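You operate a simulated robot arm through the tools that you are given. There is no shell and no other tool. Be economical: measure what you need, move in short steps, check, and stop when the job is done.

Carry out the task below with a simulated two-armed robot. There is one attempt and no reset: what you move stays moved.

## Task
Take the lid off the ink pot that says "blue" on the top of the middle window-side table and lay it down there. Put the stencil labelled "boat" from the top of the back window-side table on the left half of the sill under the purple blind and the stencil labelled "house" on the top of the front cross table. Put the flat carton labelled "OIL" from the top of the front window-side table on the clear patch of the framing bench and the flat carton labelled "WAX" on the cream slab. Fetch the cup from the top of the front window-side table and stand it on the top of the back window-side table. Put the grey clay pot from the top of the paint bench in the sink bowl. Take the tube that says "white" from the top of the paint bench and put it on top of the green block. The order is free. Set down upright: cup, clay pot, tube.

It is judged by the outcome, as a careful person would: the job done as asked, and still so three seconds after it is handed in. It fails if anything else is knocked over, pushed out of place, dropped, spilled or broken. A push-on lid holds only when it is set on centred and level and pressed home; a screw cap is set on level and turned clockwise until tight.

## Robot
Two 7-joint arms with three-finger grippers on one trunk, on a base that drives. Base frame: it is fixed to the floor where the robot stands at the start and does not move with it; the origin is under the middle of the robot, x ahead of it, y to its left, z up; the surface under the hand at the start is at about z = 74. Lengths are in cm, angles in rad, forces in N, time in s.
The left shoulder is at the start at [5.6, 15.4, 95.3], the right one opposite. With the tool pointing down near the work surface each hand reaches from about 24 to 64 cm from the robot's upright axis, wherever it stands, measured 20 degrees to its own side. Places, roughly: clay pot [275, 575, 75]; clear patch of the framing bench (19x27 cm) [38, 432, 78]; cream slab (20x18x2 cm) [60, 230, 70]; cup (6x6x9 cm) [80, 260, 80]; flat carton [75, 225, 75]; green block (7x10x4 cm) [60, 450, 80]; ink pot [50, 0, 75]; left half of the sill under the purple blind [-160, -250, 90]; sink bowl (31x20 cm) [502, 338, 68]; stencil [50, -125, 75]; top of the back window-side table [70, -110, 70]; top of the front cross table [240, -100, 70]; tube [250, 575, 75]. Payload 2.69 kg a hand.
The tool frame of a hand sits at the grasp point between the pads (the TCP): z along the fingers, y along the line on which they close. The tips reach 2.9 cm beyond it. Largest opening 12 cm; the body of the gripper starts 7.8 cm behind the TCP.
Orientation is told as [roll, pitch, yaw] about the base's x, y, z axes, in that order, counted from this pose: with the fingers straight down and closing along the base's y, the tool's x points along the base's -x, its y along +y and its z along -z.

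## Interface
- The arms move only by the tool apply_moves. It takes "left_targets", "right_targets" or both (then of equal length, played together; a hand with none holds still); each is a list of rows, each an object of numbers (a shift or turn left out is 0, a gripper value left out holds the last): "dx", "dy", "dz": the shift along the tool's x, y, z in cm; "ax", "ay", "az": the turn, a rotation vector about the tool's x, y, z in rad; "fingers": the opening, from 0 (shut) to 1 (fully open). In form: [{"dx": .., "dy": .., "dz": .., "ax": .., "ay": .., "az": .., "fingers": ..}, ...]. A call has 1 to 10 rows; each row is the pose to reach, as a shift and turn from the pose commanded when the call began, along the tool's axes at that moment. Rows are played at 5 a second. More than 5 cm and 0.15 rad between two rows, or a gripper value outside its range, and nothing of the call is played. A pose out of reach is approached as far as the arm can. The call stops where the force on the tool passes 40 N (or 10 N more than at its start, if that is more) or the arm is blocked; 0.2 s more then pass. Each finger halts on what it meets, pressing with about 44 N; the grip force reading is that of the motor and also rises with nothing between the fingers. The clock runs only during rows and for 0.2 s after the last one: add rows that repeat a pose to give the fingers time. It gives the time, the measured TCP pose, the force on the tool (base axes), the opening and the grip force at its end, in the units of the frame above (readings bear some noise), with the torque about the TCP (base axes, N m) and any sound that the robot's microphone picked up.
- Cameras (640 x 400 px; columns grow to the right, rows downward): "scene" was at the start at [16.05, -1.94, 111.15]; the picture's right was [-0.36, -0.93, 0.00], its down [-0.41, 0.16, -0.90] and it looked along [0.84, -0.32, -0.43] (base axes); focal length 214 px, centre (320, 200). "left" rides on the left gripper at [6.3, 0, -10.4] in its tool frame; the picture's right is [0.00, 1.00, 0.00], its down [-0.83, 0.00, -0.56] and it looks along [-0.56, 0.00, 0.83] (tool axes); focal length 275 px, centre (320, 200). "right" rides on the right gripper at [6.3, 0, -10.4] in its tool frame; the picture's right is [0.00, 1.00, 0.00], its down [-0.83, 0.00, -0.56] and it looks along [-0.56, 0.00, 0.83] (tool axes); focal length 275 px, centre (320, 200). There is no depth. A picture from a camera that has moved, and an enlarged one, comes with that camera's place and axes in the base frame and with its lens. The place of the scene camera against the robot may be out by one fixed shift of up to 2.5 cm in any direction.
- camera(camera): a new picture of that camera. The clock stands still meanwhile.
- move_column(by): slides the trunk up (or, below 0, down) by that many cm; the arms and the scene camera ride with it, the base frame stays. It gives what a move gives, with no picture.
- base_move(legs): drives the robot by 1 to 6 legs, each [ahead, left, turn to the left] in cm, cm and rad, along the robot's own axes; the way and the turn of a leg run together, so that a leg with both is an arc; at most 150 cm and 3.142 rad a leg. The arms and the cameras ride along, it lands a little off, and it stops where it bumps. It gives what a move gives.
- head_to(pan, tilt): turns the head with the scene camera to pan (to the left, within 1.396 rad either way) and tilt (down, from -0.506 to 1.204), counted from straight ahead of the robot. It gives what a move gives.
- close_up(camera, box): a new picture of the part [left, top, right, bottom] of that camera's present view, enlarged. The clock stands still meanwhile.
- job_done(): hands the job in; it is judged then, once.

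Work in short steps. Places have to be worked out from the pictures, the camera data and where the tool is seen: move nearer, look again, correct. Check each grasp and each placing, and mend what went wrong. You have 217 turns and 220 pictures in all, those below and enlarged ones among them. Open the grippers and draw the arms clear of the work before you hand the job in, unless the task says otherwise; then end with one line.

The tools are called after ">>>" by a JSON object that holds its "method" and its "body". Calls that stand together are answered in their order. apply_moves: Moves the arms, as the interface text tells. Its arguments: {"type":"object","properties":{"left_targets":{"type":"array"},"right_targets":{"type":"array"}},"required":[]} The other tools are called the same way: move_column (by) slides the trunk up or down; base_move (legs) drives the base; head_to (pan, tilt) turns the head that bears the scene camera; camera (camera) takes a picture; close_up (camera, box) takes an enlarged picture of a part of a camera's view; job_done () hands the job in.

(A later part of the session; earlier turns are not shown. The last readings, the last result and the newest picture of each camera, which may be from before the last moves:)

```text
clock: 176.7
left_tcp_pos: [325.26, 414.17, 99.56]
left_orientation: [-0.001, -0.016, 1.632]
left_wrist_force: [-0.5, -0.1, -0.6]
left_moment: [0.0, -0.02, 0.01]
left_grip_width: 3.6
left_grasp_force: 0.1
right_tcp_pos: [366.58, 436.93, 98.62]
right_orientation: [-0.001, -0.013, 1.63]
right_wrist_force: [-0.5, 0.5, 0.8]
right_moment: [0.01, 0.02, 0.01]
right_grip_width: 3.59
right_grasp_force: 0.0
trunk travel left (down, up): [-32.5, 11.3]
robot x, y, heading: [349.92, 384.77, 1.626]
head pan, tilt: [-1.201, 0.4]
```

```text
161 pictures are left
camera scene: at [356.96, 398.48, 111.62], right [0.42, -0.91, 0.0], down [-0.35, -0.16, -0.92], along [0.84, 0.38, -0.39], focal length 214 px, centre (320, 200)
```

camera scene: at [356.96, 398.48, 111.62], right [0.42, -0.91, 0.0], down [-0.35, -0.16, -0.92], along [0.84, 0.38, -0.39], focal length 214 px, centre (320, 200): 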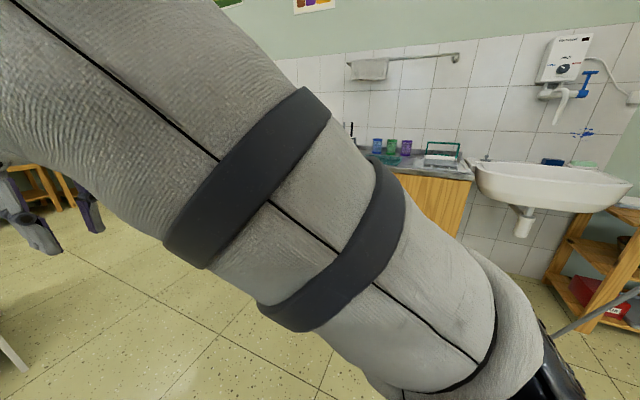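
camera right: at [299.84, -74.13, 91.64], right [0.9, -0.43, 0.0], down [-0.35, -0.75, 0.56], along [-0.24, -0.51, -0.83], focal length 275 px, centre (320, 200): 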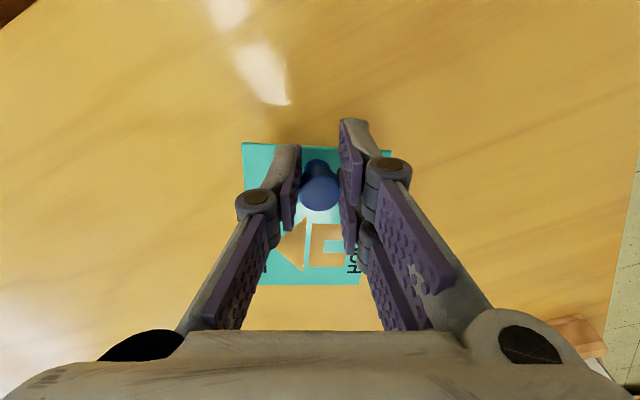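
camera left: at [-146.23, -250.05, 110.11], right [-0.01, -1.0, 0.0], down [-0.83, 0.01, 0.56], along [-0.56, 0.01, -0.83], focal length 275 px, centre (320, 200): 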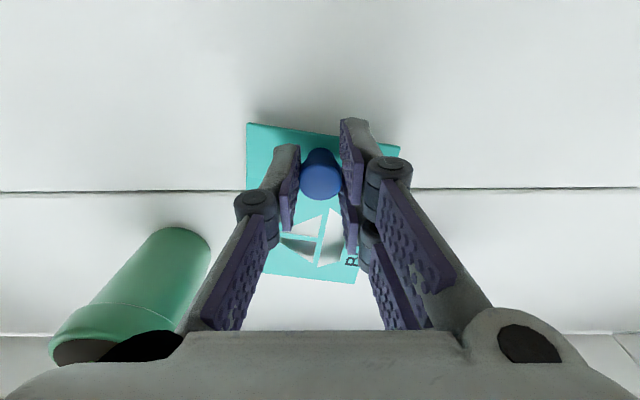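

Sink is at right, paint bench ahead. I drive to stand in front of the bench at about x=268, short of it, and look.

>>> {"method": "base_move", "body": {"legs": [[88, 0, -0.056], [0, 78, 0]]}}

>>> {"method": "head_to", "body": {"pan": 0, "tilt": 0.4}}

>>> {"method": "camera", "body": {"camera": "scene"}}

```text
clock: 187.4
left_tcp_pos: [242.74, 500.26, 99.51]
left_orientation: [-0.002, -0.017, 1.612]
left_wrist_force: [-0.5, -0.1, -0.7]
left_moment: [0.01, 0.0, 0.01]
left_grip_width: 3.6
left_grasp_force: 0.1
right_tcp_pos: [284.57, 522.05, 98.54]
right_orientation: [-0.002, -0.014, 1.61]
right_wrist_force: [-1.4, 0.1, 0.3]
right_moment: [0.0, 0.01, -0.01]
right_grip_width: 3.6
right_grasp_force: 0.0
trunk travel left (down, up): [-32.5, 11.3]
robot x, y, heading: [267.54, 470.2, 1.609]
head pan, tilt: [-1.201, 0.4]
```

```text
clock: 188.8
left_tcp_pos: [242.85, 500.16, 99.49]
left_orientation: [-0.002, -0.018, 1.611]
left_wrist_force: [0.6, 0.3, -1.1]
left_moment: [0.02, 0.04, 0.0]
left_grip_width: 3.62
left_grasp_force: 0.0
right_tcp_pos: [284.58, 522.2, 98.5]
right_orientation: [-0.002, -0.014, 1.607]
right_wrist_force: [-0.7, -0.7, -0.9]
right_moment: [-0.02, -0.02, -0.01]
right_grip_width: 3.59
right_grasp_force: 0.0
trunk travel left (down, up): [-32.5, 11.3]
robot x, y, heading: [267.12, 470.15, 1.609]
head pan, tilt: [0.0, 0.4]
```

```text
160 pictures are left
camera scene: at [265.32, 489.44, 111.62], right [1.0, 0.04, 0.0], down [0.01, -0.39, -0.92], along [-0.03, 0.92, -0.39], focal length 214 px, centre (320, 200)
```

scene: 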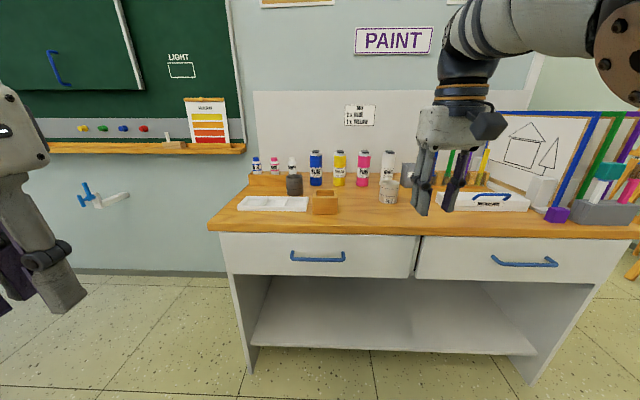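

>>> {"method": "close_up", "body": {"camera": "scene", "box": [230, 130, 430, 230]}}

```text
3.20 times, centred on (330, 180) of scene
camera zoom: at [265.32, 489.44, 111.62], right [1.0, 0.04, 0.0], down [0.01, -0.39, -0.92], along [-0.03, 0.92, -0.39], focal length 686 px, centre (288, 264)
```

zoom: 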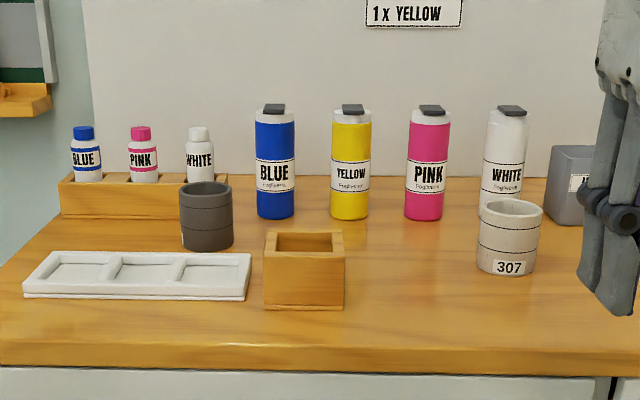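

The small "WHITE" tube stands in the wooden rack at left behind the dark-grey pot; large bottles are separate. I raise the trunk and drive nearer for a closer look.

>>> {"method": "move_column", "body": {"by": 10}}

>>> {"method": "base_move", "body": {"legs": [[38, -3, -0.038]]}}

>>> {"method": "head_to", "body": {"pan": 0.2, "tilt": 0.6}}

>>> {"method": "camera", "body": {"camera": "scene"}}

>>> {"method": "camera", "body": {"camera": "left"}}

>>> {"method": "camera", "body": {"camera": "right"}}

```text
clock: 190.1
left_tcp_pos: [242.84, 500.3, 109.29]
left_orientation: [-0.001, -0.014, 1.612]
left_wrist_force: [-0.3, 0.1, 0.9]
left_moment: [0.0, -0.01, -0.01]
left_grip_width: 3.6
left_grasp_force: 0.1
right_tcp_pos: [284.66, 522.15, 108.42]
right_orientation: [0.0, -0.011, 1.608]
right_wrist_force: [0.3, 0.5, 0.0]
right_moment: [0.01, -0.01, -0.04]
right_grip_width: 3.63
right_grasp_force: 0.0
trunk travel left (down, up): [-42.5, 1.3]
robot x, y, heading: [266.87, 470.6, 1.609]
head pan, tilt: [0.0, 0.4]
```

```text
clock: 192.5
left_tcp_pos: [246.17, 539.05, 109.53]
left_orientation: [-0.001, -0.016, 1.575]
left_wrist_force: [-0.4, 0.4, 0.1]
left_moment: [-0.05, 0.01, 0.01]
left_grip_width: 3.59
left_grasp_force: 0.1
right_tcp_pos: [288.88, 559.27, 108.46]
right_orientation: [-0.001, -0.015, 1.572]
right_wrist_force: [-0.6, 1.2, -0.3]
right_moment: [-0.05, -0.04, -0.04]
right_grip_width: 3.59
right_grasp_force: 0.0
trunk travel left (down, up): [-42.5, 1.3]
robot x, y, heading: [269.6, 507.9, 1.573]
head pan, tilt: [0.0, 0.4]
```

```text
clock: 193.3
left_tcp_pos: [246.28, 539.11, 109.54]
left_orientation: [-0.002, -0.016, 1.575]
left_wrist_force: [0.2, -0.7, 0.2]
left_moment: [0.02, -0.01, 0.02]
left_grip_width: 3.58
left_grasp_force: 0.1
right_tcp_pos: [288.81, 559.18, 108.62]
right_orientation: [-0.003, -0.017, 1.571]
right_wrist_force: [-0.4, 0.0, 0.0]
right_moment: [0.0, 0.01, -0.01]
right_grip_width: 3.61
right_grasp_force: 0.1
trunk travel left (down, up): [-42.5, 1.3]
robot x, y, heading: [269.8, 508.07, 1.573]
head pan, tilt: [0.201, 0.6]
```

```text
158 pictures are left
camera scene: at [266.52, 519.95, 121.43], right [0.98, 0.2, 0.0], down [0.11, -0.55, -0.83], along [-0.16, 0.81, -0.56], focal length 214 px, centre (320, 200)
```

scene: 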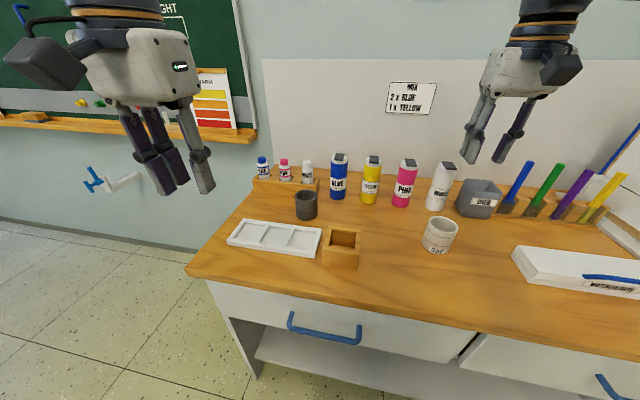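

```text
157 pictures are left
camera left: at [246.11, 532.52, 119.88], right [-1.0, 0.0, 0.0], down [0.0, 0.82, 0.57], along [0.0, 0.57, -0.82], focal length 275 px, centre (320, 200)
```

left: 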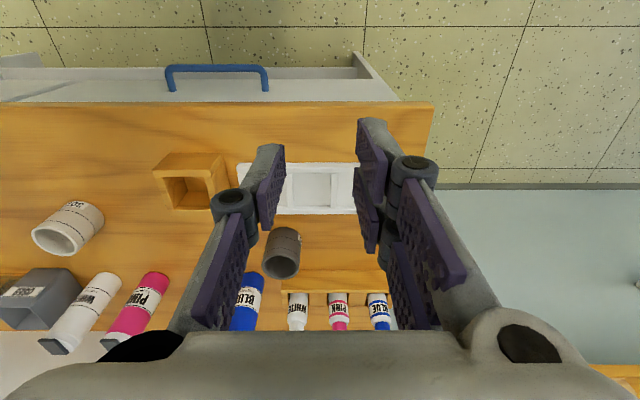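

```text
156 pictures are left
camera right: at [288.97, 552.79, 118.74], right [-1.0, 0.0, 0.0], down [0.0, 0.82, 0.57], along [0.0, 0.57, -0.82], focal length 275 px, centre (320, 200)
```

right: 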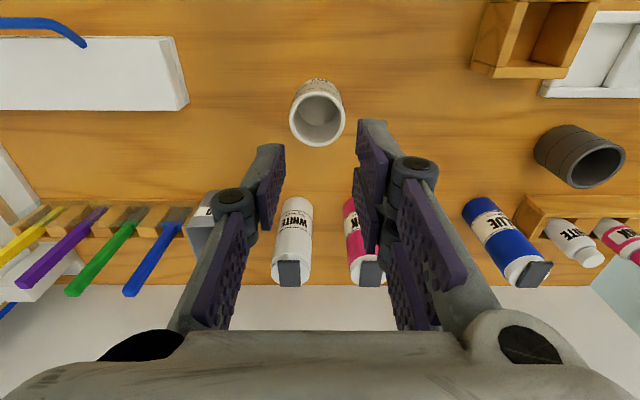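

I zoom to read what the small and large white items are.

>>> {"method": "close_up", "body": {"camera": "scene", "box": [245, 140, 345, 220]}}

>>> {"method": "close_up", "body": {"camera": "scene", "box": [380, 150, 480, 260]}}

```text
5.00 times, centred on (295, 180) of scene
camera zoom: at [266.52, 519.95, 121.43], right [0.98, 0.2, 0.0], down [0.11, -0.55, -0.83], along [-0.16, 0.81, -0.56], focal length 1072 px, centre (445, 300)
```

zoom: 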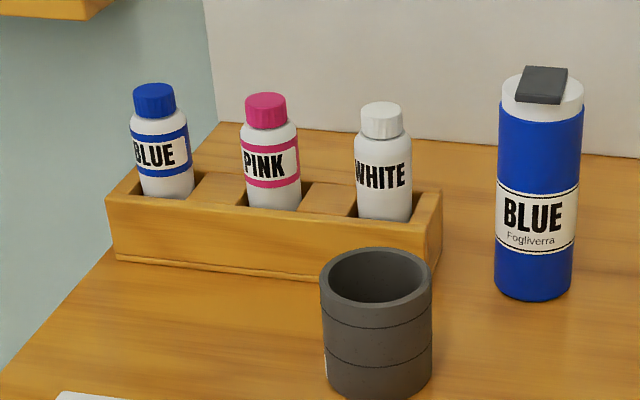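

```text
3.64 times, centred on (430, 205) of scene
camera zoom: at [266.52, 519.95, 121.43], right [0.98, 0.2, 0.0], down [0.11, -0.55, -0.83], along [-0.16, 0.81, -0.56], focal length 780 px, centre (-80, 182)
```

zoom: 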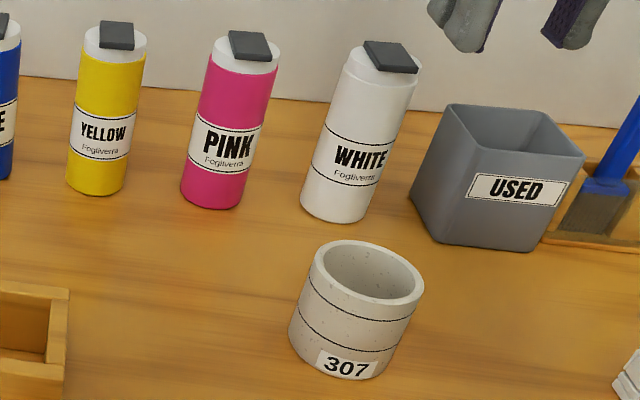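

Small rack tubes are the tubes; the dark one is the grey pot. I drive 14 cm nearer so the left hand can take the pot, and look.

>>> {"method": "base_move", "body": {"legs": [[14, -1, 0]]}}

>>> {"method": "apply_moves", "body": {"left_targets": [{"dx": -4, "dy": -1, "dz": 0, "fingers": 0.8}, {"dx": -8, "dy": -2, "dz": 1}, {"dx": -12, "dy": -4, "dz": 3}, {"dx": -16, "dy": -6, "dz": 5}, {"dx": -16, "dy": -6, "dz": 5}]}}

>>> {"method": "camera", "body": {"camera": "left"}}

>>> {"method": "camera", "body": {"camera": "scene"}}

```text
clock: 194.6
left_tcp_pos: [247.2, 553.12, 109.51]
left_orientation: [-0.003, -0.017, 1.573]
left_wrist_force: [0.8, 1.1, 0.1]
left_moment: [-0.05, -0.04, 0.03]
left_grip_width: 3.59
left_grasp_force: 0.0
right_tcp_pos: [289.93, 573.34, 108.42]
right_orientation: [-0.001, -0.014, 1.568]
right_wrist_force: [0.4, 0.5, -0.4]
right_moment: [-0.01, -0.02, 0.01]
right_grip_width: 3.58
right_grasp_force: 0.1
trunk travel left (down, up): [-42.5, 1.3]
robot x, y, heading: [270.6, 521.88, 1.57]
head pan, tilt: [0.201, 0.6]
```

```text
clock: 195.8
left_tcp_pos: [253.09, 568.91, 104.76]
left_orientation: [-0.002, -0.02, 1.573]
left_wrist_force: [0.1, 0.3, -0.1]
left_moment: [-0.01, -0.01, 0.02]
left_grip_width: 9.6
left_grasp_force: 0.1
right_tcp_pos: [289.91, 573.1, 108.7]
right_orientation: [-0.002, -0.017, 1.569]
right_wrist_force: [0.9, 0.2, -0.2]
right_moment: [0.02, 0.02, 0.03]
right_grip_width: 3.6
right_grasp_force: 0.1
trunk travel left (down, up): [-42.5, 1.3]
robot x, y, heading: [270.6, 521.88, 1.566]
head pan, tilt: [0.201, 0.6]
```

```text
153 pictures are left
camera left: at [252.98, 562.27, 115.07], right [-1.0, 0.0, 0.0], down [0.0, 0.82, 0.57], along [0.0, 0.57, -0.82], focal length 275 px, centre (320, 200)
```

left: 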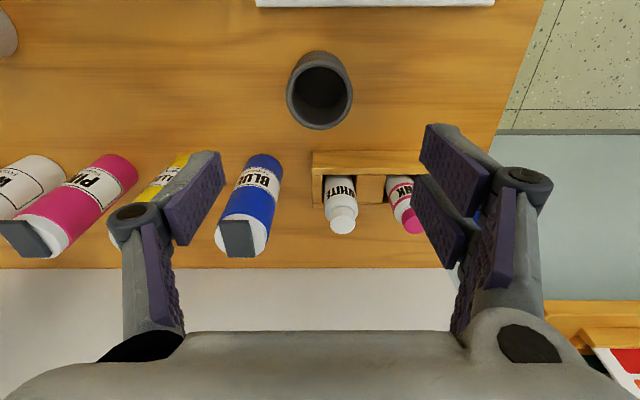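

```text
152 pictures are left
camera scene: at [267.49, 533.9, 121.44], right [0.98, 0.2, 0.0], down [0.11, -0.55, -0.83], along [-0.16, 0.81, -0.56], focal length 214 px, centre (320, 200)
```

scene: 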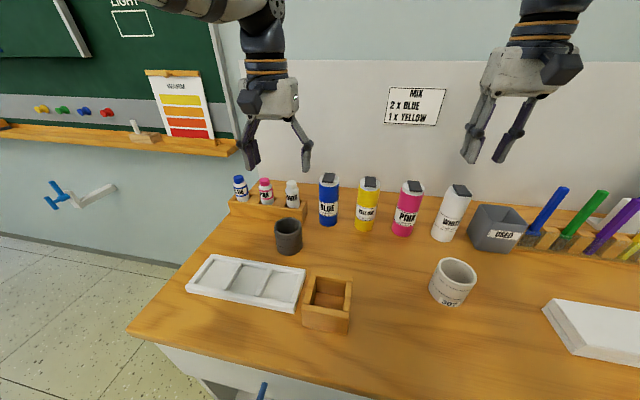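

Pot rim is about [253, 569, 87], just below the left hand; white tube cap about [250.5, 582, 91]. I lower over the pot partway and look.

>>> {"method": "apply_moves", "body": {"left_targets": [{"dz": 4}, {"dz": 8}, {"dz": 11}, {"dz": 11}]}}

>>> {"method": "camera", "body": {"camera": "left"}}

>>> {"method": "close_up", "body": {"camera": "scene", "box": [200, 130, 360, 270]}}

```text
clock: 196.8
left_tcp_pos: [253.21, 568.99, 93.83]
left_orientation: [-0.001, -0.017, 1.573]
left_wrist_force: [-0.9, -0.3, -0.9]
left_moment: [0.01, 0.01, 0.0]
left_grip_width: 9.61
left_grasp_force: 0.0
right_tcp_pos: [289.82, 573.24, 108.6]
right_orientation: [-0.002, -0.016, 1.57]
right_wrist_force: [1.1, 0.1, -0.5]
right_moment: [0.02, -0.01, -0.01]
right_grip_width: 3.6
right_grasp_force: 0.0
trunk travel left (down, up): [-42.5, 1.3]
robot x, y, heading: [270.05, 522.1, 1.569]
head pan, tilt: [0.201, 0.6]
```

```text
151 pictures are left
camera left: at [253.02, 562.64, 104.09], right [-1.0, 0.0, 0.0], down [0.0, 0.82, 0.57], along [0.0, 0.57, -0.82], focal length 275 px, centre (320, 200)
```

left: 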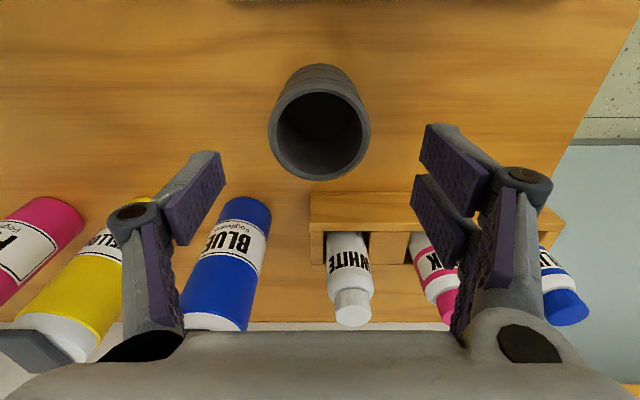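

```text
2.86 times, centred on (280, 200) of scene
camera zoom: at [267.52, 533.96, 121.43], right [0.98, 0.2, 0.0], down [0.11, -0.55, -0.83], along [-0.16, 0.81, -0.56], focal length 613 px, centre (434, 200)
```

zoom: 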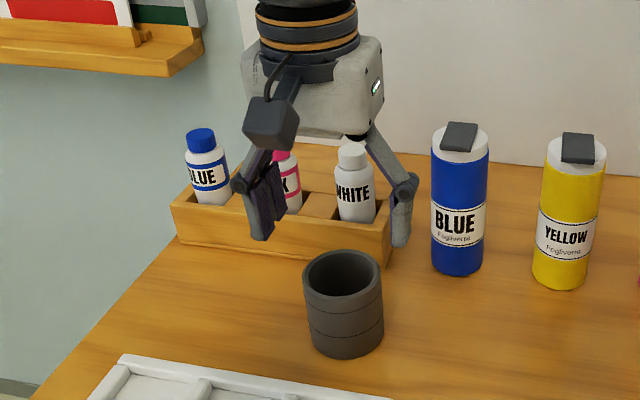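

Rim confirmed at z≈86.5, centred. I lower around it and close gently.

>>> {"method": "apply_moves", "body": {"left_targets": [{"dz": 3}, {"dz": 6}, {"dz": 9.2}, {"dz": 9.2, "fingers": 0.55}, {"dz": 9.2, "fingers": 0.45}, {"dz": 9.2, "fingers": 0.3}, {"dz": 9.2, "fingers": 0.3}]}}

>>> {"method": "camera", "body": {"camera": "left"}}

```text
clock: 198.4
left_tcp_pos: [253.34, 569.57, 84.53]
left_orientation: [-0.003, -0.017, 1.572]
left_wrist_force: [0.4, -1.0, 0.5]
left_moment: [0.02, 0.04, 0.02]
left_grip_width: 6.38
left_grasp_force: 44.3
right_tcp_pos: [289.86, 573.31, 108.52]
right_orientation: [-0.001, -0.013, 1.57]
right_wrist_force: [-0.4, 0.6, 0.9]
right_moment: [-0.01, -0.01, 0.02]
right_grip_width: 3.59
right_grasp_force: 0.0
trunk travel left (down, up): [-42.5, 1.3]
robot x, y, heading: [270.64, 522.39, 1.568]
head pan, tilt: [0.201, 0.6]
```

```text
149 pictures are left
camera left: at [253.11, 562.98, 94.91], right [-1.0, 0.0, 0.0], down [0.0, 0.82, 0.57], along [0.0, 0.57, -0.82], focal length 275 px, centre (320, 200)
```

left: 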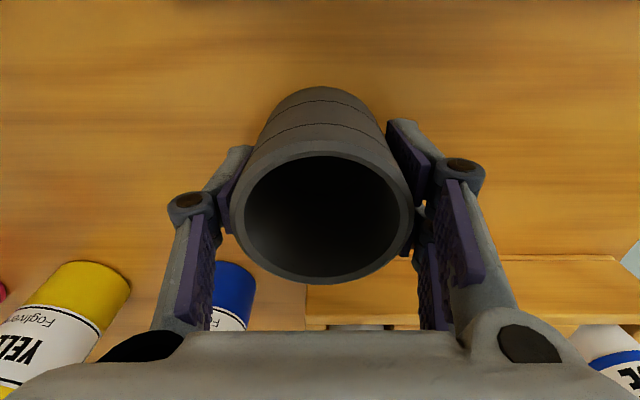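

Pot held (6.4 cm). I lift it high and pull it back toward me.

>>> {"method": "apply_moves", "body": {"left_targets": [{"dz": -4}, {"dz": -8.5}, {"dz": -13}, {"dz": -17.5}, {"dz": -22}, {"dz": -22, "dx": 5}, {"dz": -22, "dx": 10}, {"dz": -22, "dx": 15}]}}

>>> {"method": "base_move", "body": {"legs": [[0, 30, 0]]}}

>>> {"method": "camera", "body": {"camera": "scene"}}

>>> {"method": "camera", "body": {"camera": "right"}}

```text
clock: 200.2
left_tcp_pos: [253.26, 553.84, 106.32]
left_orientation: [0.0, -0.02, 1.573]
left_wrist_force: [0.0, 0.0, -2.2]
left_moment: [0.05, -0.02, -0.04]
left_grip_width: 6.39
left_grasp_force: 44.3
right_tcp_pos: [289.95, 573.17, 108.61]
right_orientation: [-0.002, -0.017, 1.568]
right_wrist_force: [0.2, -0.5, -0.4]
right_moment: [0.02, -0.03, -0.03]
right_grip_width: 3.61
right_grasp_force: 0.0
trunk travel left (down, up): [-42.5, 1.3]
robot x, y, heading: [270.62, 522.36, 1.573]
head pan, tilt: [0.201, 0.6]
```

```text
clock: 203.0
left_tcp_pos: [224.19, 554.17, 106.3]
left_orientation: [-0.003, -0.017, 1.572]
left_wrist_force: [-0.3, 0.7, -1.3]
left_moment: [-0.04, 0.0, 0.04]
left_grip_width: 6.39
left_grasp_force: 43.9
right_tcp_pos: [261.0, 573.34, 108.49]
right_orientation: [-0.001, -0.013, 1.566]
right_wrist_force: [-0.5, -0.2, -0.2]
right_moment: [0.0, 0.03, 0.01]
right_grip_width: 3.58
right_grasp_force: 0.0
trunk travel left (down, up): [-42.5, 1.3]
robot x, y, heading: [241.34, 521.89, 1.567]
head pan, tilt: [0.201, 0.6]
```

```text
148 pictures are left
camera scene: at [238.5, 534.06, 121.42], right [0.98, 0.2, 0.0], down [0.11, -0.55, -0.83], along [-0.16, 0.81, -0.57], focal length 214 px, centre (320, 200)
```

scene: 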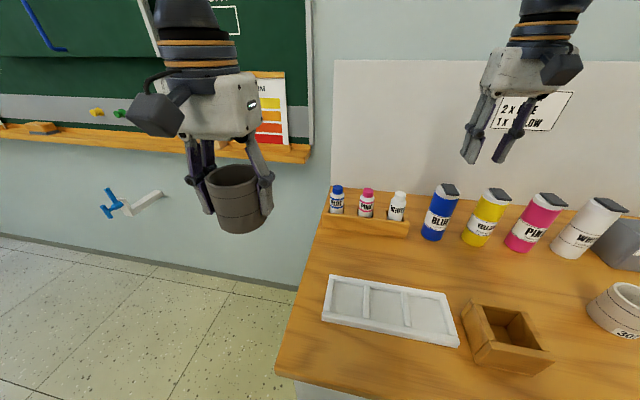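

```text
147 pictures are left
camera right: at [261.07, 566.84, 118.74], right [-1.0, 0.0, 0.0], down [0.0, 0.82, 0.57], along [0.0, 0.57, -0.82], focal length 275 px, centre (320, 200)
```

right: 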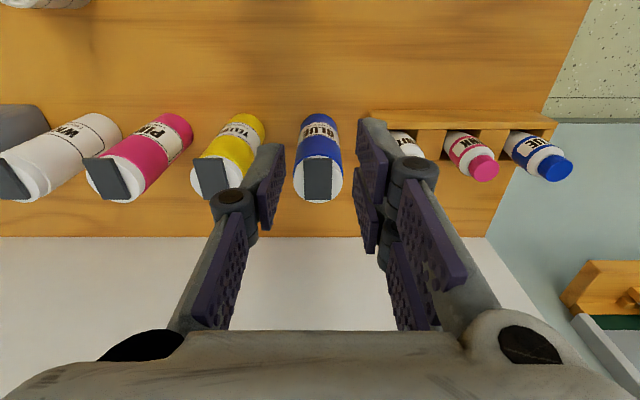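

Pot is safely held. I move the right hand above the white tube at about z=100, staying high past the blue bottle.

>>> {"method": "apply_moves", "body": {"right_targets": [{"dx": -2.5, "dy": 3.5, "fingers": 0.5}, {"dx": -5, "dy": 7}, {"dx": -8.5, "dy": 10.5}, {"dx": -8.5, "dy": 10.5, "dz": 4}, {"dx": -8.5, "dy": 10.5, "dz": 7}, {"dx": -8.5, "dy": 10.5, "dz": 7}]}}

>>> {"method": "camera", "body": {"camera": "right"}}

>>> {"method": "close_up", "body": {"camera": "scene", "box": [310, 100, 510, 250]}}

```text
clock: 204.4
left_tcp_pos: [224.28, 554.17, 106.23]
left_orientation: [-0.001, -0.019, 1.572]
left_wrist_force: [1.1, 0.0, -1.7]
left_moment: [-0.01, 0.01, -0.01]
left_grip_width: 6.36
left_grasp_force: 43.7
right_tcp_pos: [249.73, 575.8, 100.44]
right_orientation: [0.001, -0.015, 1.569]
right_wrist_force: [0.0, -0.5, 0.6]
right_moment: [0.01, 0.03, -0.01]
right_grip_width: 6.01
right_grasp_force: 0.1
right hand out of reach, approached as far as the arm can: row 1, 2, 3, 4, 5, 6
trunk travel left (down, up): [-42.5, 1.3]
robot x, y, heading: [241.22, 522.08, 1.566]
head pan, tilt: [0.201, 0.6]
```

```text
146 pictures are left
camera right: at [249.88, 569.31, 110.62], right [-1.0, 0.0, 0.0], down [0.0, 0.82, 0.57], along [0.0, 0.57, -0.82], focal length 275 px, centre (320, 200)
```

right: 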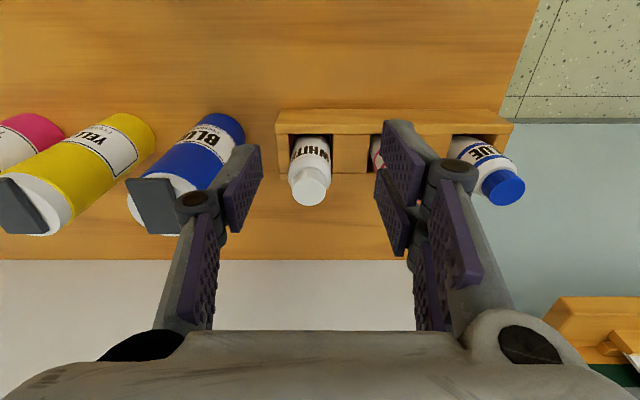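

```text
2.67 times, centred on (410, 175) of scene
camera zoom: at [238.55, 533.98, 121.44], right [0.98, 0.2, 0.0], down [0.11, -0.55, -0.83], along [-0.16, 0.81, -0.56], focal length 572 px, centre (80, 267)
```

zoom: 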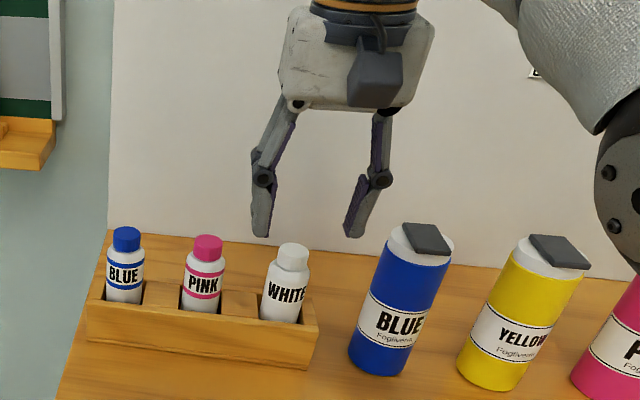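

The tube ([251,581.5]) is slightly beyond reach from here; I drive 5.5 cm closer.

>>> {"method": "base_move", "body": {"legs": [[5.5, 0, 0]]}}

>>> {"method": "camera", "body": {"camera": "right"}}

```text
clock: 205.3
left_tcp_pos: [225.77, 555.84, 106.19]
left_orientation: [-0.001, -0.017, 1.562]
left_wrist_force: [-0.5, 0.4, -1.1]
left_moment: [0.02, -0.02, 0.04]
left_grip_width: 6.34
left_grasp_force: 43.9
right_tcp_pos: [251.52, 577.36, 100.45]
right_orientation: [-0.001, -0.016, 1.558]
right_wrist_force: [-0.7, 1.2, 0.2]
right_moment: [0.03, 0.02, -0.02]
right_grip_width: 5.99
right_grasp_force: 0.1
trunk travel left (down, up): [-42.5, 1.3]
robot x, y, heading: [242.79, 523.83, 1.558]
head pan, tilt: [0.201, 0.6]
stopped in leg 1: the robot was blocked; the commanded pose is now the measured one
```

```text
144 pictures are left
camera right: at [251.47, 570.82, 110.62], right [-1.0, 0.01, 0.0], down [0.01, 0.82, 0.57], along [0.0, 0.57, -0.82], focal length 275 px, centre (320, 200)
```

right: 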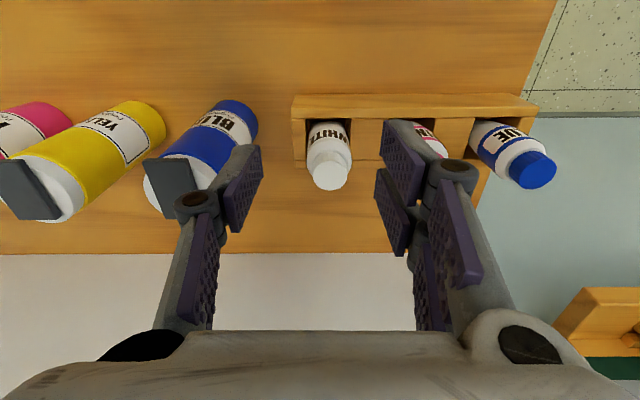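

Base touches the bench, so no nearer. Lower down the arm reaches farther: I descend to z≈94 in front, then go forward to y≈581.5.

>>> {"method": "apply_moves", "body": {"right_targets": [{"dz": 3, "dy": 0.7}, {"dz": 6.5, "dy": 0.7}, {"dz": 6.5, "dy": 0.7, "dx": -2}, {"dz": 6.5, "dy": 0.7, "dx": -4.1}, {"dz": 6.5, "dy": 0.7, "dx": -4.1}]}}

>>> {"method": "camera", "body": {"camera": "right"}}

>>> {"method": "close_up", "body": {"camera": "scene", "box": [310, 100, 510, 250]}}

```text
clock: 206.5
left_tcp_pos: [225.7, 555.9, 106.21]
left_orientation: [-0.003, -0.016, 1.561]
left_wrist_force: [-0.1, 0.2, -1.1]
left_moment: [0.03, 0.01, 0.04]
left_grip_width: 6.35
left_grasp_force: 44.1
right_tcp_pos: [251.44, 578.86, 93.74]
right_orientation: [0.0, -0.016, 1.559]
right_wrist_force: [-0.6, 0.0, 0.4]
right_moment: [-0.01, 0.04, -0.01]
right_grip_width: 6.0
right_grasp_force: 0.1
right hand out of reach, approached as far as the arm can: row 3, 4, 5
trunk travel left (down, up): [-42.5, 1.3]
robot x, y, heading: [242.6, 523.6, 1.555]
head pan, tilt: [0.201, 0.6]
```

```text
143 pictures are left
camera right: at [251.5, 572.38, 103.95], right [-1.0, 0.01, 0.0], down [0.01, 0.82, 0.57], along [0.0, 0.57, -0.82], focal length 275 px, centre (320, 200)
```

right: 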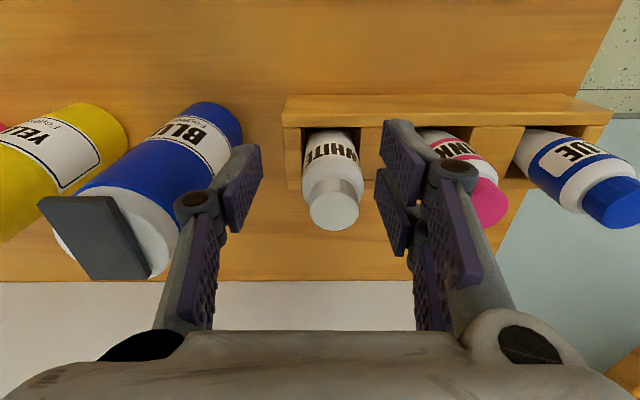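

```text
2.67 times, centred on (410, 175) of scene
camera zoom: at [239.9, 535.65, 121.42], right [0.98, 0.19, 0.0], down [0.11, -0.56, -0.82], along [-0.15, 0.81, -0.57], focal length 572 px, centre (80, 267)
```

zoom: 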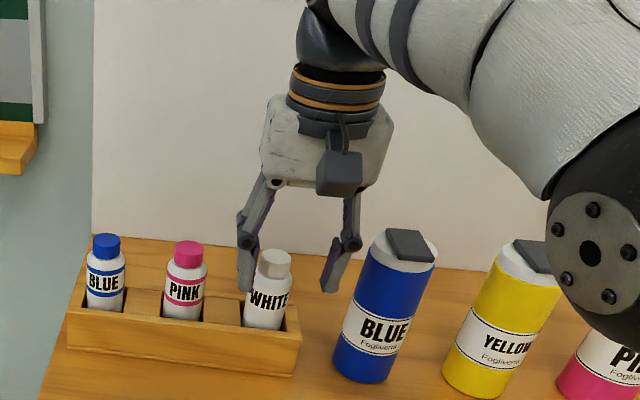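

The cap top appears at about [250.9, 580, 93.5]. Lower down gains reach, so I descend 4 cm while easing forward, and check.

>>> {"method": "apply_moves", "body": {"right_targets": [{"dz": 1.5, "dy": 0.4}, {"dz": 3, "dy": 0.4}, {"dz": 4, "dy": 0.4}, {"dz": 4, "dy": 0.4, "dx": -1}, {"dz": 4, "dy": 0.4, "dx": -1}]}}

>>> {"method": "camera", "body": {"camera": "right"}}

>>> {"method": "close_up", "body": {"camera": "scene", "box": [310, 100, 510, 250]}}

```text
clock: 207.7
left_tcp_pos: [225.84, 555.75, 106.23]
left_orientation: [-0.003, -0.018, 1.561]
left_wrist_force: [0.0, 0.0, -1.7]
left_moment: [-0.01, -0.01, -0.02]
left_grip_width: 6.34
left_grasp_force: 43.4
right_tcp_pos: [251.29, 579.34, 89.51]
right_orientation: [-0.003, -0.016, 1.558]
right_wrist_force: [-0.1, 0.7, -0.2]
right_moment: [0.03, 0.01, 0.01]
right_grip_width: 6.0
right_grasp_force: 0.1
right hand out of reach, approached as far as the arm can: row 4, 5
trunk travel left (down, up): [-42.5, 1.3]
robot x, y, heading: [242.74, 523.44, 1.561]
head pan, tilt: [0.201, 0.6]
```

```text
141 pictures are left
camera right: at [251.36, 572.84, 99.84], right [-1.0, 0.01, 0.0], down [0.01, 0.82, 0.57], along [0.01, 0.57, -0.82], focal length 275 px, centre (320, 200)
```

right: 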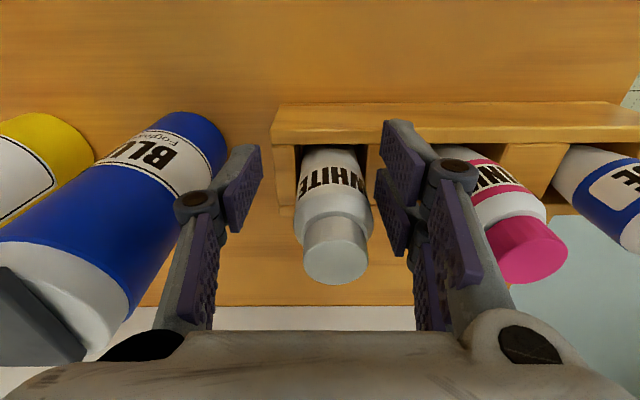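

```text
2.67 times, centred on (410, 175) of scene
camera zoom: at [239.89, 535.63, 121.43], right [0.98, 0.19, 0.0], down [0.11, -0.55, -0.83], along [-0.15, 0.81, -0.56], focal length 572 px, centre (80, 267)
```

zoom: 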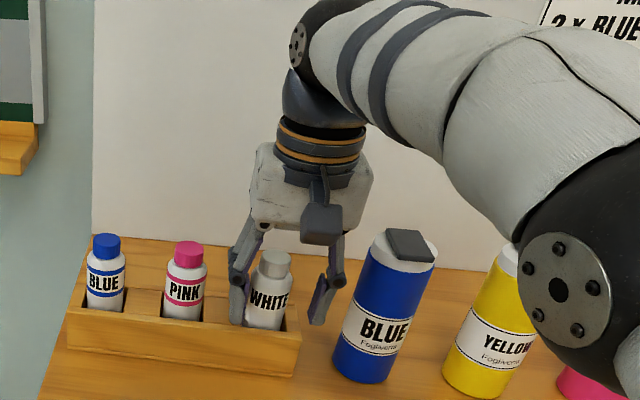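

The TCP is still 2.5 cm short in y (cap ≈[250.7,581.9]). I tilt the fingers forward 0.2 rad, which pulls the wrist back, and advance.

>>> {"method": "apply_moves", "body": {"right_targets": [{"ay": -0.12, "dy": 0.3}, {"ay": -0.22, "dy": 0.5, "dx": -1}, {"ay": -0.22, "dy": 0.6, "dx": -2}, {"ay": -0.22, "dy": 0.6, "dx": -2.7}, {"ay": -0.22, "dy": 0.6, "dx": -2.7}]}}

>>> {"method": "camera", "body": {"camera": "right"}}

>>> {"method": "close_up", "body": {"camera": "scene", "box": [310, 100, 510, 250]}}

```text
clock: 208.9
left_tcp_pos: [225.82, 555.92, 106.19]
left_orientation: [-0.001, -0.016, 1.561]
left_wrist_force: [-0.6, -1.2, -1.3]
left_moment: [-0.01, -0.01, 0.01]
left_grip_width: 6.35
left_grasp_force: 44.2
right_tcp_pos: [250.79, 582.02, 89.85]
right_orientation: [-0.001, -0.238, 1.559]
right_wrist_force: [0.0, 0.1, -0.1]
right_moment: [0.0, 0.0, 0.01]
right_grip_width: 6.04
right_grasp_force: 0.0
trunk travel left (down, up): [-42.5, 1.3]
robot x, y, heading: [242.64, 523.59, 1.559]
head pan, tilt: [0.201, 0.6]
```

```text
139 pictures are left
camera right: at [250.81, 573.44, 98.25], right [-1.0, 0.01, 0.0], down [0.0, 0.68, 0.74], along [0.01, 0.74, -0.68], focal length 275 px, centre (320, 200)
```

right: 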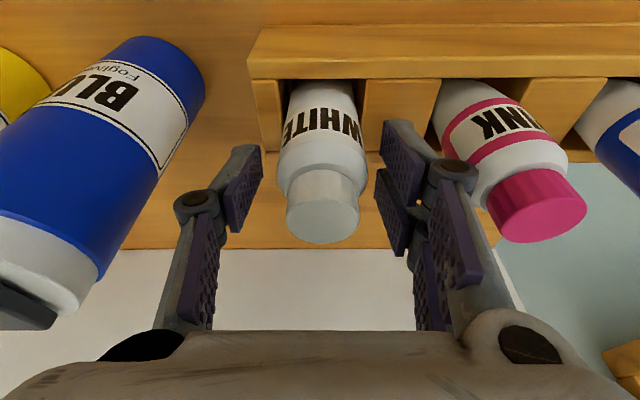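

```text
2.67 times, centred on (410, 175) of scene
camera zoom: at [239.89, 535.63, 121.43], right [0.98, 0.19, 0.0], down [0.11, -0.56, -0.83], along [-0.15, 0.81, -0.56], focal length 572 px, centre (80, 267)
```

zoom: 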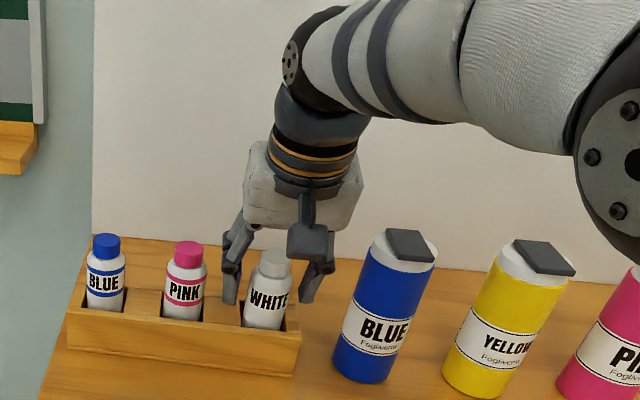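

Well placed around the tube. I go 2 cm lower to grip its body and close.

>>> {"method": "apply_moves", "body": {"right_targets": [{"dz": 0.9, "dx": 0.5}, {"dz": 1.7, "dx": 0.9}, {"dz": 1.7, "dx": 0.9, "fingers": 0.3}, {"dz": 1.7, "dx": 0.9, "fingers": 0}, {"dz": 1.7, "dx": 0.9, "fingers": 0}, {"dz": 1.7, "dx": 0.9, "fingers": 0}]}}

>>> {"method": "camera", "body": {"camera": "right"}}

```text
clock: 210.3
left_tcp_pos: [225.61, 555.63, 106.37]
left_orientation: [-0.003, -0.022, 1.562]
left_wrist_force: [0.9, 0.0, -1.6]
left_moment: [0.01, -0.01, 0.0]
left_grip_width: 6.33
left_grasp_force: 44.2
right_tcp_pos: [250.58, 581.52, 88.47]
right_orientation: [0.0, -0.249, 1.558]
right_wrist_force: [-10.2, 4.2, 38.1]
right_moment: [-0.22, 1.22, -0.22]
right_grip_width: 3.7
right_grasp_force: 43.6
trunk travel left (down, up): [-42.5, 1.3]
robot x, y, heading: [242.75, 523.79, 1.558]
head pan, tilt: [0.201, 0.6]
```

```text
137 pictures are left
camera right: at [250.57, 572.94, 96.88], right [-1.0, 0.01, 0.0], down [0.0, 0.67, 0.74], along [0.01, 0.74, -0.67], focal length 275 px, centre (320, 200)
```

right: 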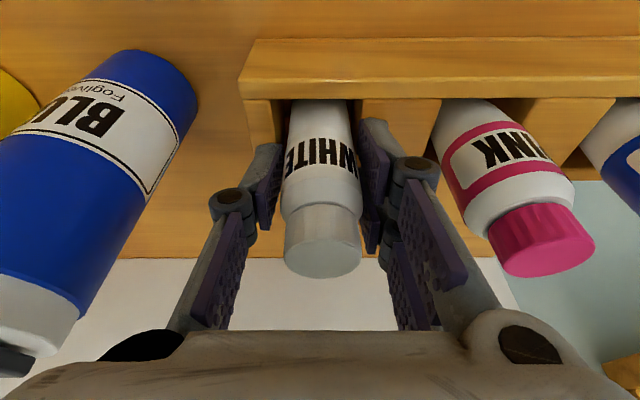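

The tube is gripped (3.7 cm); a fingertip is touching the rack's top, so I lift straight up at once.

>>> {"method": "apply_moves", "body": {"right_targets": [{"dz": -0.5, "dx": -0.12}, {"dz": -1.5, "dx": -0.37}, {"dz": -3, "dx": -0.7}, {"dz": -5, "dx": -1.1}, {"dz": -7, "dx": -1.0}, {"dz": -9, "dx": -0.5}, {"dz": -11, "dx": 0.5}, {"dz": -13, "dx": 2}]}}

>>> {"method": "camera", "body": {"camera": "scene"}}

>>> {"method": "camera", "body": {"camera": "right"}}

```text
clock: 212.1
left_tcp_pos: [225.69, 555.75, 106.23]
left_orientation: [-0.002, -0.017, 1.561]
left_wrist_force: [-0.7, -0.7, -2.0]
left_moment: [0.0, -0.01, -0.03]
left_grip_width: 6.34
left_grasp_force: 44.3
right_tcp_pos: [250.76, 576.52, 100.17]
right_orientation: [0.0, -0.237, 1.559]
right_wrist_force: [0.8, 0.0, -0.9]
right_moment: [0.04, 0.02, 0.0]
right_grip_width: 3.72
right_grasp_force: 44.5
trunk travel left (down, up): [-42.5, 1.3]
robot x, y, heading: [242.57, 523.55, 1.562]
head pan, tilt: [0.201, 0.6]
```

```text
136 pictures are left
camera scene: at [239.89, 535.58, 121.44], right [0.98, 0.19, 0.0], down [0.11, -0.55, -0.83], along [-0.15, 0.81, -0.56], focal length 214 px, centre (320, 200)
```

scene: 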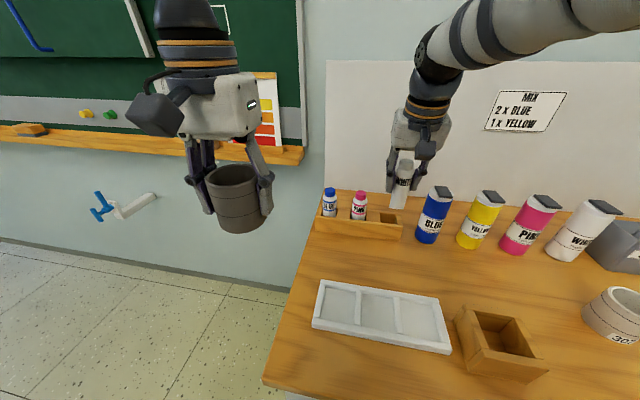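

```text
135 pictures are left
camera right: at [250.76, 567.93, 108.63], right [-1.0, 0.01, 0.0], down [0.0, 0.68, 0.74], along [0.01, 0.74, -0.68], focal length 275 px, centre (320, 200)
```

right: 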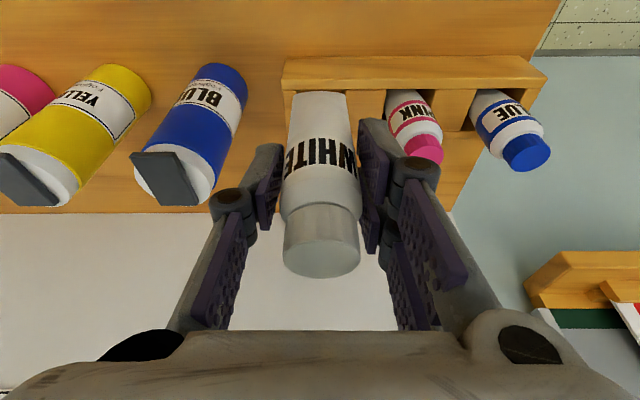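

Tube held upright. I pull it back toward me and up, then back the base away and turn toward the sink.

>>> {"method": "apply_moves", "body": {"right_targets": [{"dx": 4, "dz": -2.2}, {"dx": 8, "dz": -4.4}, {"dx": 12, "dz": -6.6}, {"dx": 15, "dz": -8.5}, {"dx": 18, "dz": -10.5}]}}

>>> {"method": "base_move", "body": {"legs": [[-65, 0, 0], [0, 0, -1.57]]}}

>>> {"method": "head_to", "body": {"pan": 0, "tilt": 0.3}}

>>> {"method": "camera", "body": {"camera": "scene"}}

```text
clock: 213.3
left_tcp_pos: [226.0, 555.83, 106.3]
left_orientation: [-0.002, -0.018, 1.564]
left_wrist_force: [1.0, 0.0, -1.8]
left_moment: [0.0, 0.0, 0.01]
left_grip_width: 6.36
left_grasp_force: 44.0
right_tcp_pos: [250.62, 556.44, 106.05]
right_orientation: [0.0, -0.241, 1.559]
right_wrist_force: [0.1, -0.9, -1.5]
right_moment: [0.04, -0.01, 0.01]
right_grip_width: 3.7
right_grasp_force: 44.2
trunk travel left (down, up): [-42.5, 1.3]
robot x, y, heading: [242.79, 523.73, 1.555]
head pan, tilt: [0.201, 0.6]
```

```text
clock: 220.6
left_tcp_pos: [273.73, 476.89, 106.21]
left_orientation: [-0.004, -0.018, -0.002]
left_wrist_force: [-0.5, -0.4, -1.9]
left_moment: [0.01, 0.03, 0.02]
left_grip_width: 6.35
left_grasp_force: 44.4
right_tcp_pos: [274.53, 452.27, 105.82]
right_orientation: [0.001, -0.238, -0.004]
right_wrist_force: [-0.1, 0.3, -2.0]
right_moment: [0.02, 0.0, -0.04]
right_grip_width: 3.69
right_grasp_force: 43.6
trunk travel left (down, up): [-42.5, 1.3]
robot x, y, heading: [241.38, 459.53, -0.01]
head pan, tilt: [0.201, 0.6]
```

```text
clock: 221.4
left_tcp_pos: [273.79, 476.91, 106.24]
left_orientation: [0.0, -0.017, 0.0]
left_wrist_force: [0.7, -0.7, -2.0]
left_moment: [0.0, -0.04, 0.0]
left_grip_width: 6.34
left_grasp_force: 43.6
right_tcp_pos: [274.38, 452.14, 106.0]
right_orientation: [0.0, -0.238, -0.002]
right_wrist_force: [0.4, 0.0, -1.2]
right_moment: [0.0, -0.01, -0.01]
right_grip_width: 3.68
right_grasp_force: 44.1
trunk travel left (down, up): [-42.5, 1.3]
robot x, y, heading: [241.58, 459.58, -0.004]
head pan, tilt: [0.0, 0.3]
```

```text
134 pictures are left
camera scene: at [251.69, 461.14, 124.16], right [0.0, -1.0, 0.0], down [-0.3, 0.0, -0.95], along [0.95, 0.0, -0.3], focal length 214 px, centre (320, 200)
```

scene: 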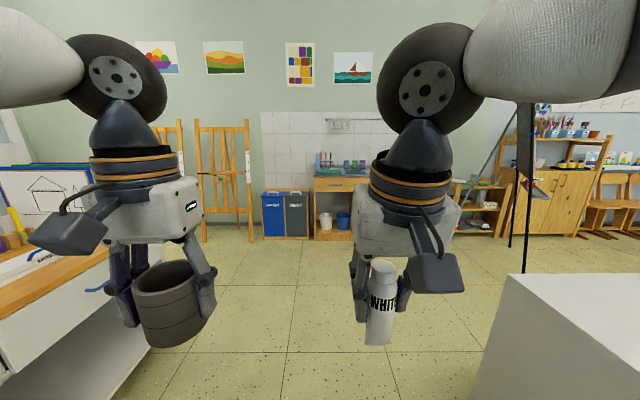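

The washbasin is beyond to the right (≈[502,338]). I drive ahead, then slide right to stand before it, watching the easel's legs.

>>> {"method": "base_move", "body": {"legs": [[100, 0, 0], [82, 0, 0], [0, -60, 0]]}}

>>> {"method": "head_to", "body": {"pan": -0.7, "tilt": 0.6}}

>>> {"method": "camera", "body": {"camera": "scene"}}

```text
clock: 235.2
left_tcp_pos: [454.18, 415.63, 106.31]
left_orientation: [-0.002, -0.017, -0.009]
left_wrist_force: [-0.2, -0.9, -2.1]
left_moment: [-0.01, 0.01, 0.02]
left_grip_width: 6.36
left_grasp_force: 43.8
right_tcp_pos: [454.57, 390.91, 105.88]
right_orientation: [0.0, -0.238, -0.014]
right_wrist_force: [-0.6, -0.6, 0.0]
right_moment: [0.0, -0.01, 0.0]
right_grip_width: 3.66
right_grasp_force: 44.5
trunk travel left (down, up): [-42.5, 1.3]
robot x, y, heading: [422.06, 399.08, -0.012]
head pan, tilt: [0.0, 0.3]
```

```text
clock: 236.3
left_tcp_pos: [453.99, 415.67, 106.24]
left_orientation: [0.0, -0.019, -0.011]
left_wrist_force: [0.4, 0.6, -1.1]
left_moment: [-0.01, 0.01, 0.0]
left_grip_width: 6.34
left_grasp_force: 43.8
right_tcp_pos: [454.54, 390.86, 106.0]
right_orientation: [0.001, -0.237, -0.012]
right_wrist_force: [0.6, 0.0, -1.3]
right_moment: [0.01, -0.01, 0.02]
right_grip_width: 3.71
right_grasp_force: 43.6
trunk travel left (down, up): [-42.5, 1.3]
robot x, y, heading: [421.9, 398.73, -0.011]
head pan, tilt: [-0.7, 0.6]
```

```text
133 pictures are left
camera scene: at [429.23, 394.4, 121.43], right [-0.65, -0.76, 0.0], down [-0.43, 0.37, -0.83], along [0.62, -0.54, -0.56], focal length 214 px, centre (320, 200)
```

scene: 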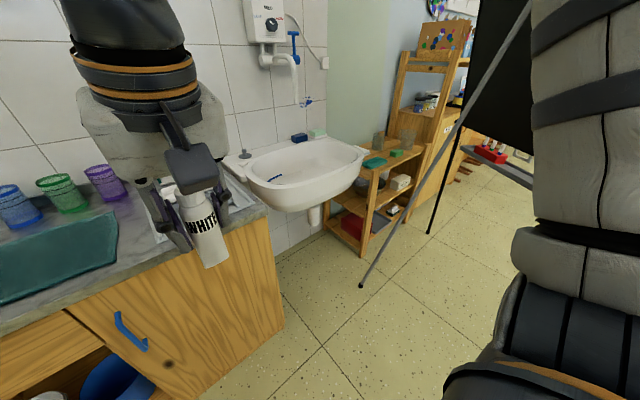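

I can see the basin (≈x 480–525, y 311–364) and the easel's leg foot at ≈[473,322]. I move in carefully to ≈[446,349], turned slightly right.

>>> {"method": "base_move", "body": {"legs": [[0, -49, 0], [23, 0, 0], [0, 0, -0.38]]}}

>>> {"method": "head_to", "body": {"pan": 0.1, "tilt": 0.65}}

>>> {"method": "camera", "body": {"camera": "scene"}}

>>> {"method": "camera", "body": {"camera": "left"}}

```text
clock: 243.0
left_tcp_pos: [479.99, 353.28, 106.28]
left_orientation: [-0.002, -0.017, -0.387]
left_wrist_force: [-0.8, -0.2, -1.8]
left_moment: [0.01, -0.02, 0.03]
left_grip_width: 6.35
left_grasp_force: 43.2
right_tcp_pos: [471.48, 329.87, 105.95]
right_orientation: [0.0, -0.238, -0.391]
right_wrist_force: [-0.4, -0.1, -0.8]
right_moment: [0.02, 0.0, -0.04]
right_grip_width: 3.7
right_grasp_force: 44.2
trunk travel left (down, up): [-42.5, 1.3]
robot x, y, heading: [444.36, 349.45, -0.396]
head pan, tilt: [-0.7, 0.6]
```

```text
clock: 244.2
left_tcp_pos: [480.19, 353.23, 106.21]
left_orientation: [-0.001, -0.017, -0.388]
left_wrist_force: [0.1, -0.3, -1.5]
left_moment: [0.02, 0.04, 0.0]
left_grip_width: 6.35
left_grasp_force: 44.1
right_tcp_pos: [471.54, 330.04, 106.0]
right_orientation: [-0.001, -0.239, -0.392]
right_wrist_force: [-0.6, -0.1, -1.5]
right_moment: [-0.03, 0.02, 0.01]
right_grip_width: 3.69
right_grasp_force: 44.0
trunk travel left (down, up): [-42.5, 1.3]
robot x, y, heading: [443.9, 349.58, -0.393]
head pan, tilt: [0.099, 0.649]
```

```text
132 pictures are left
camera scene: at [452.87, 347.56, 121.0], right [-0.29, -0.96, 0.0], down [-0.58, 0.17, -0.8], along [0.76, -0.23, -0.6], focal length 214 px, centre (320, 200)
```

scene: 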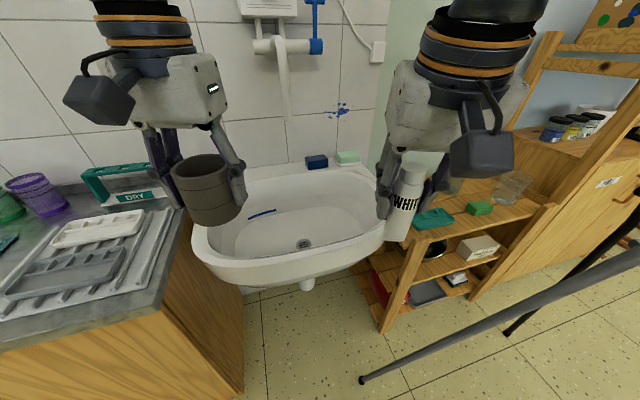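

```text
131 pictures are left
camera left: at [474.05, 355.65, 116.58], right [0.38, 0.92, 0.0], down [0.76, -0.31, 0.57], along [0.53, -0.22, -0.82], focal length 275 px, centre (320, 200)
```

left: 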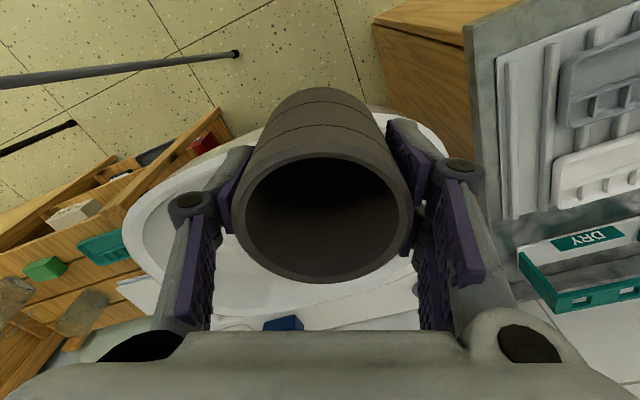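

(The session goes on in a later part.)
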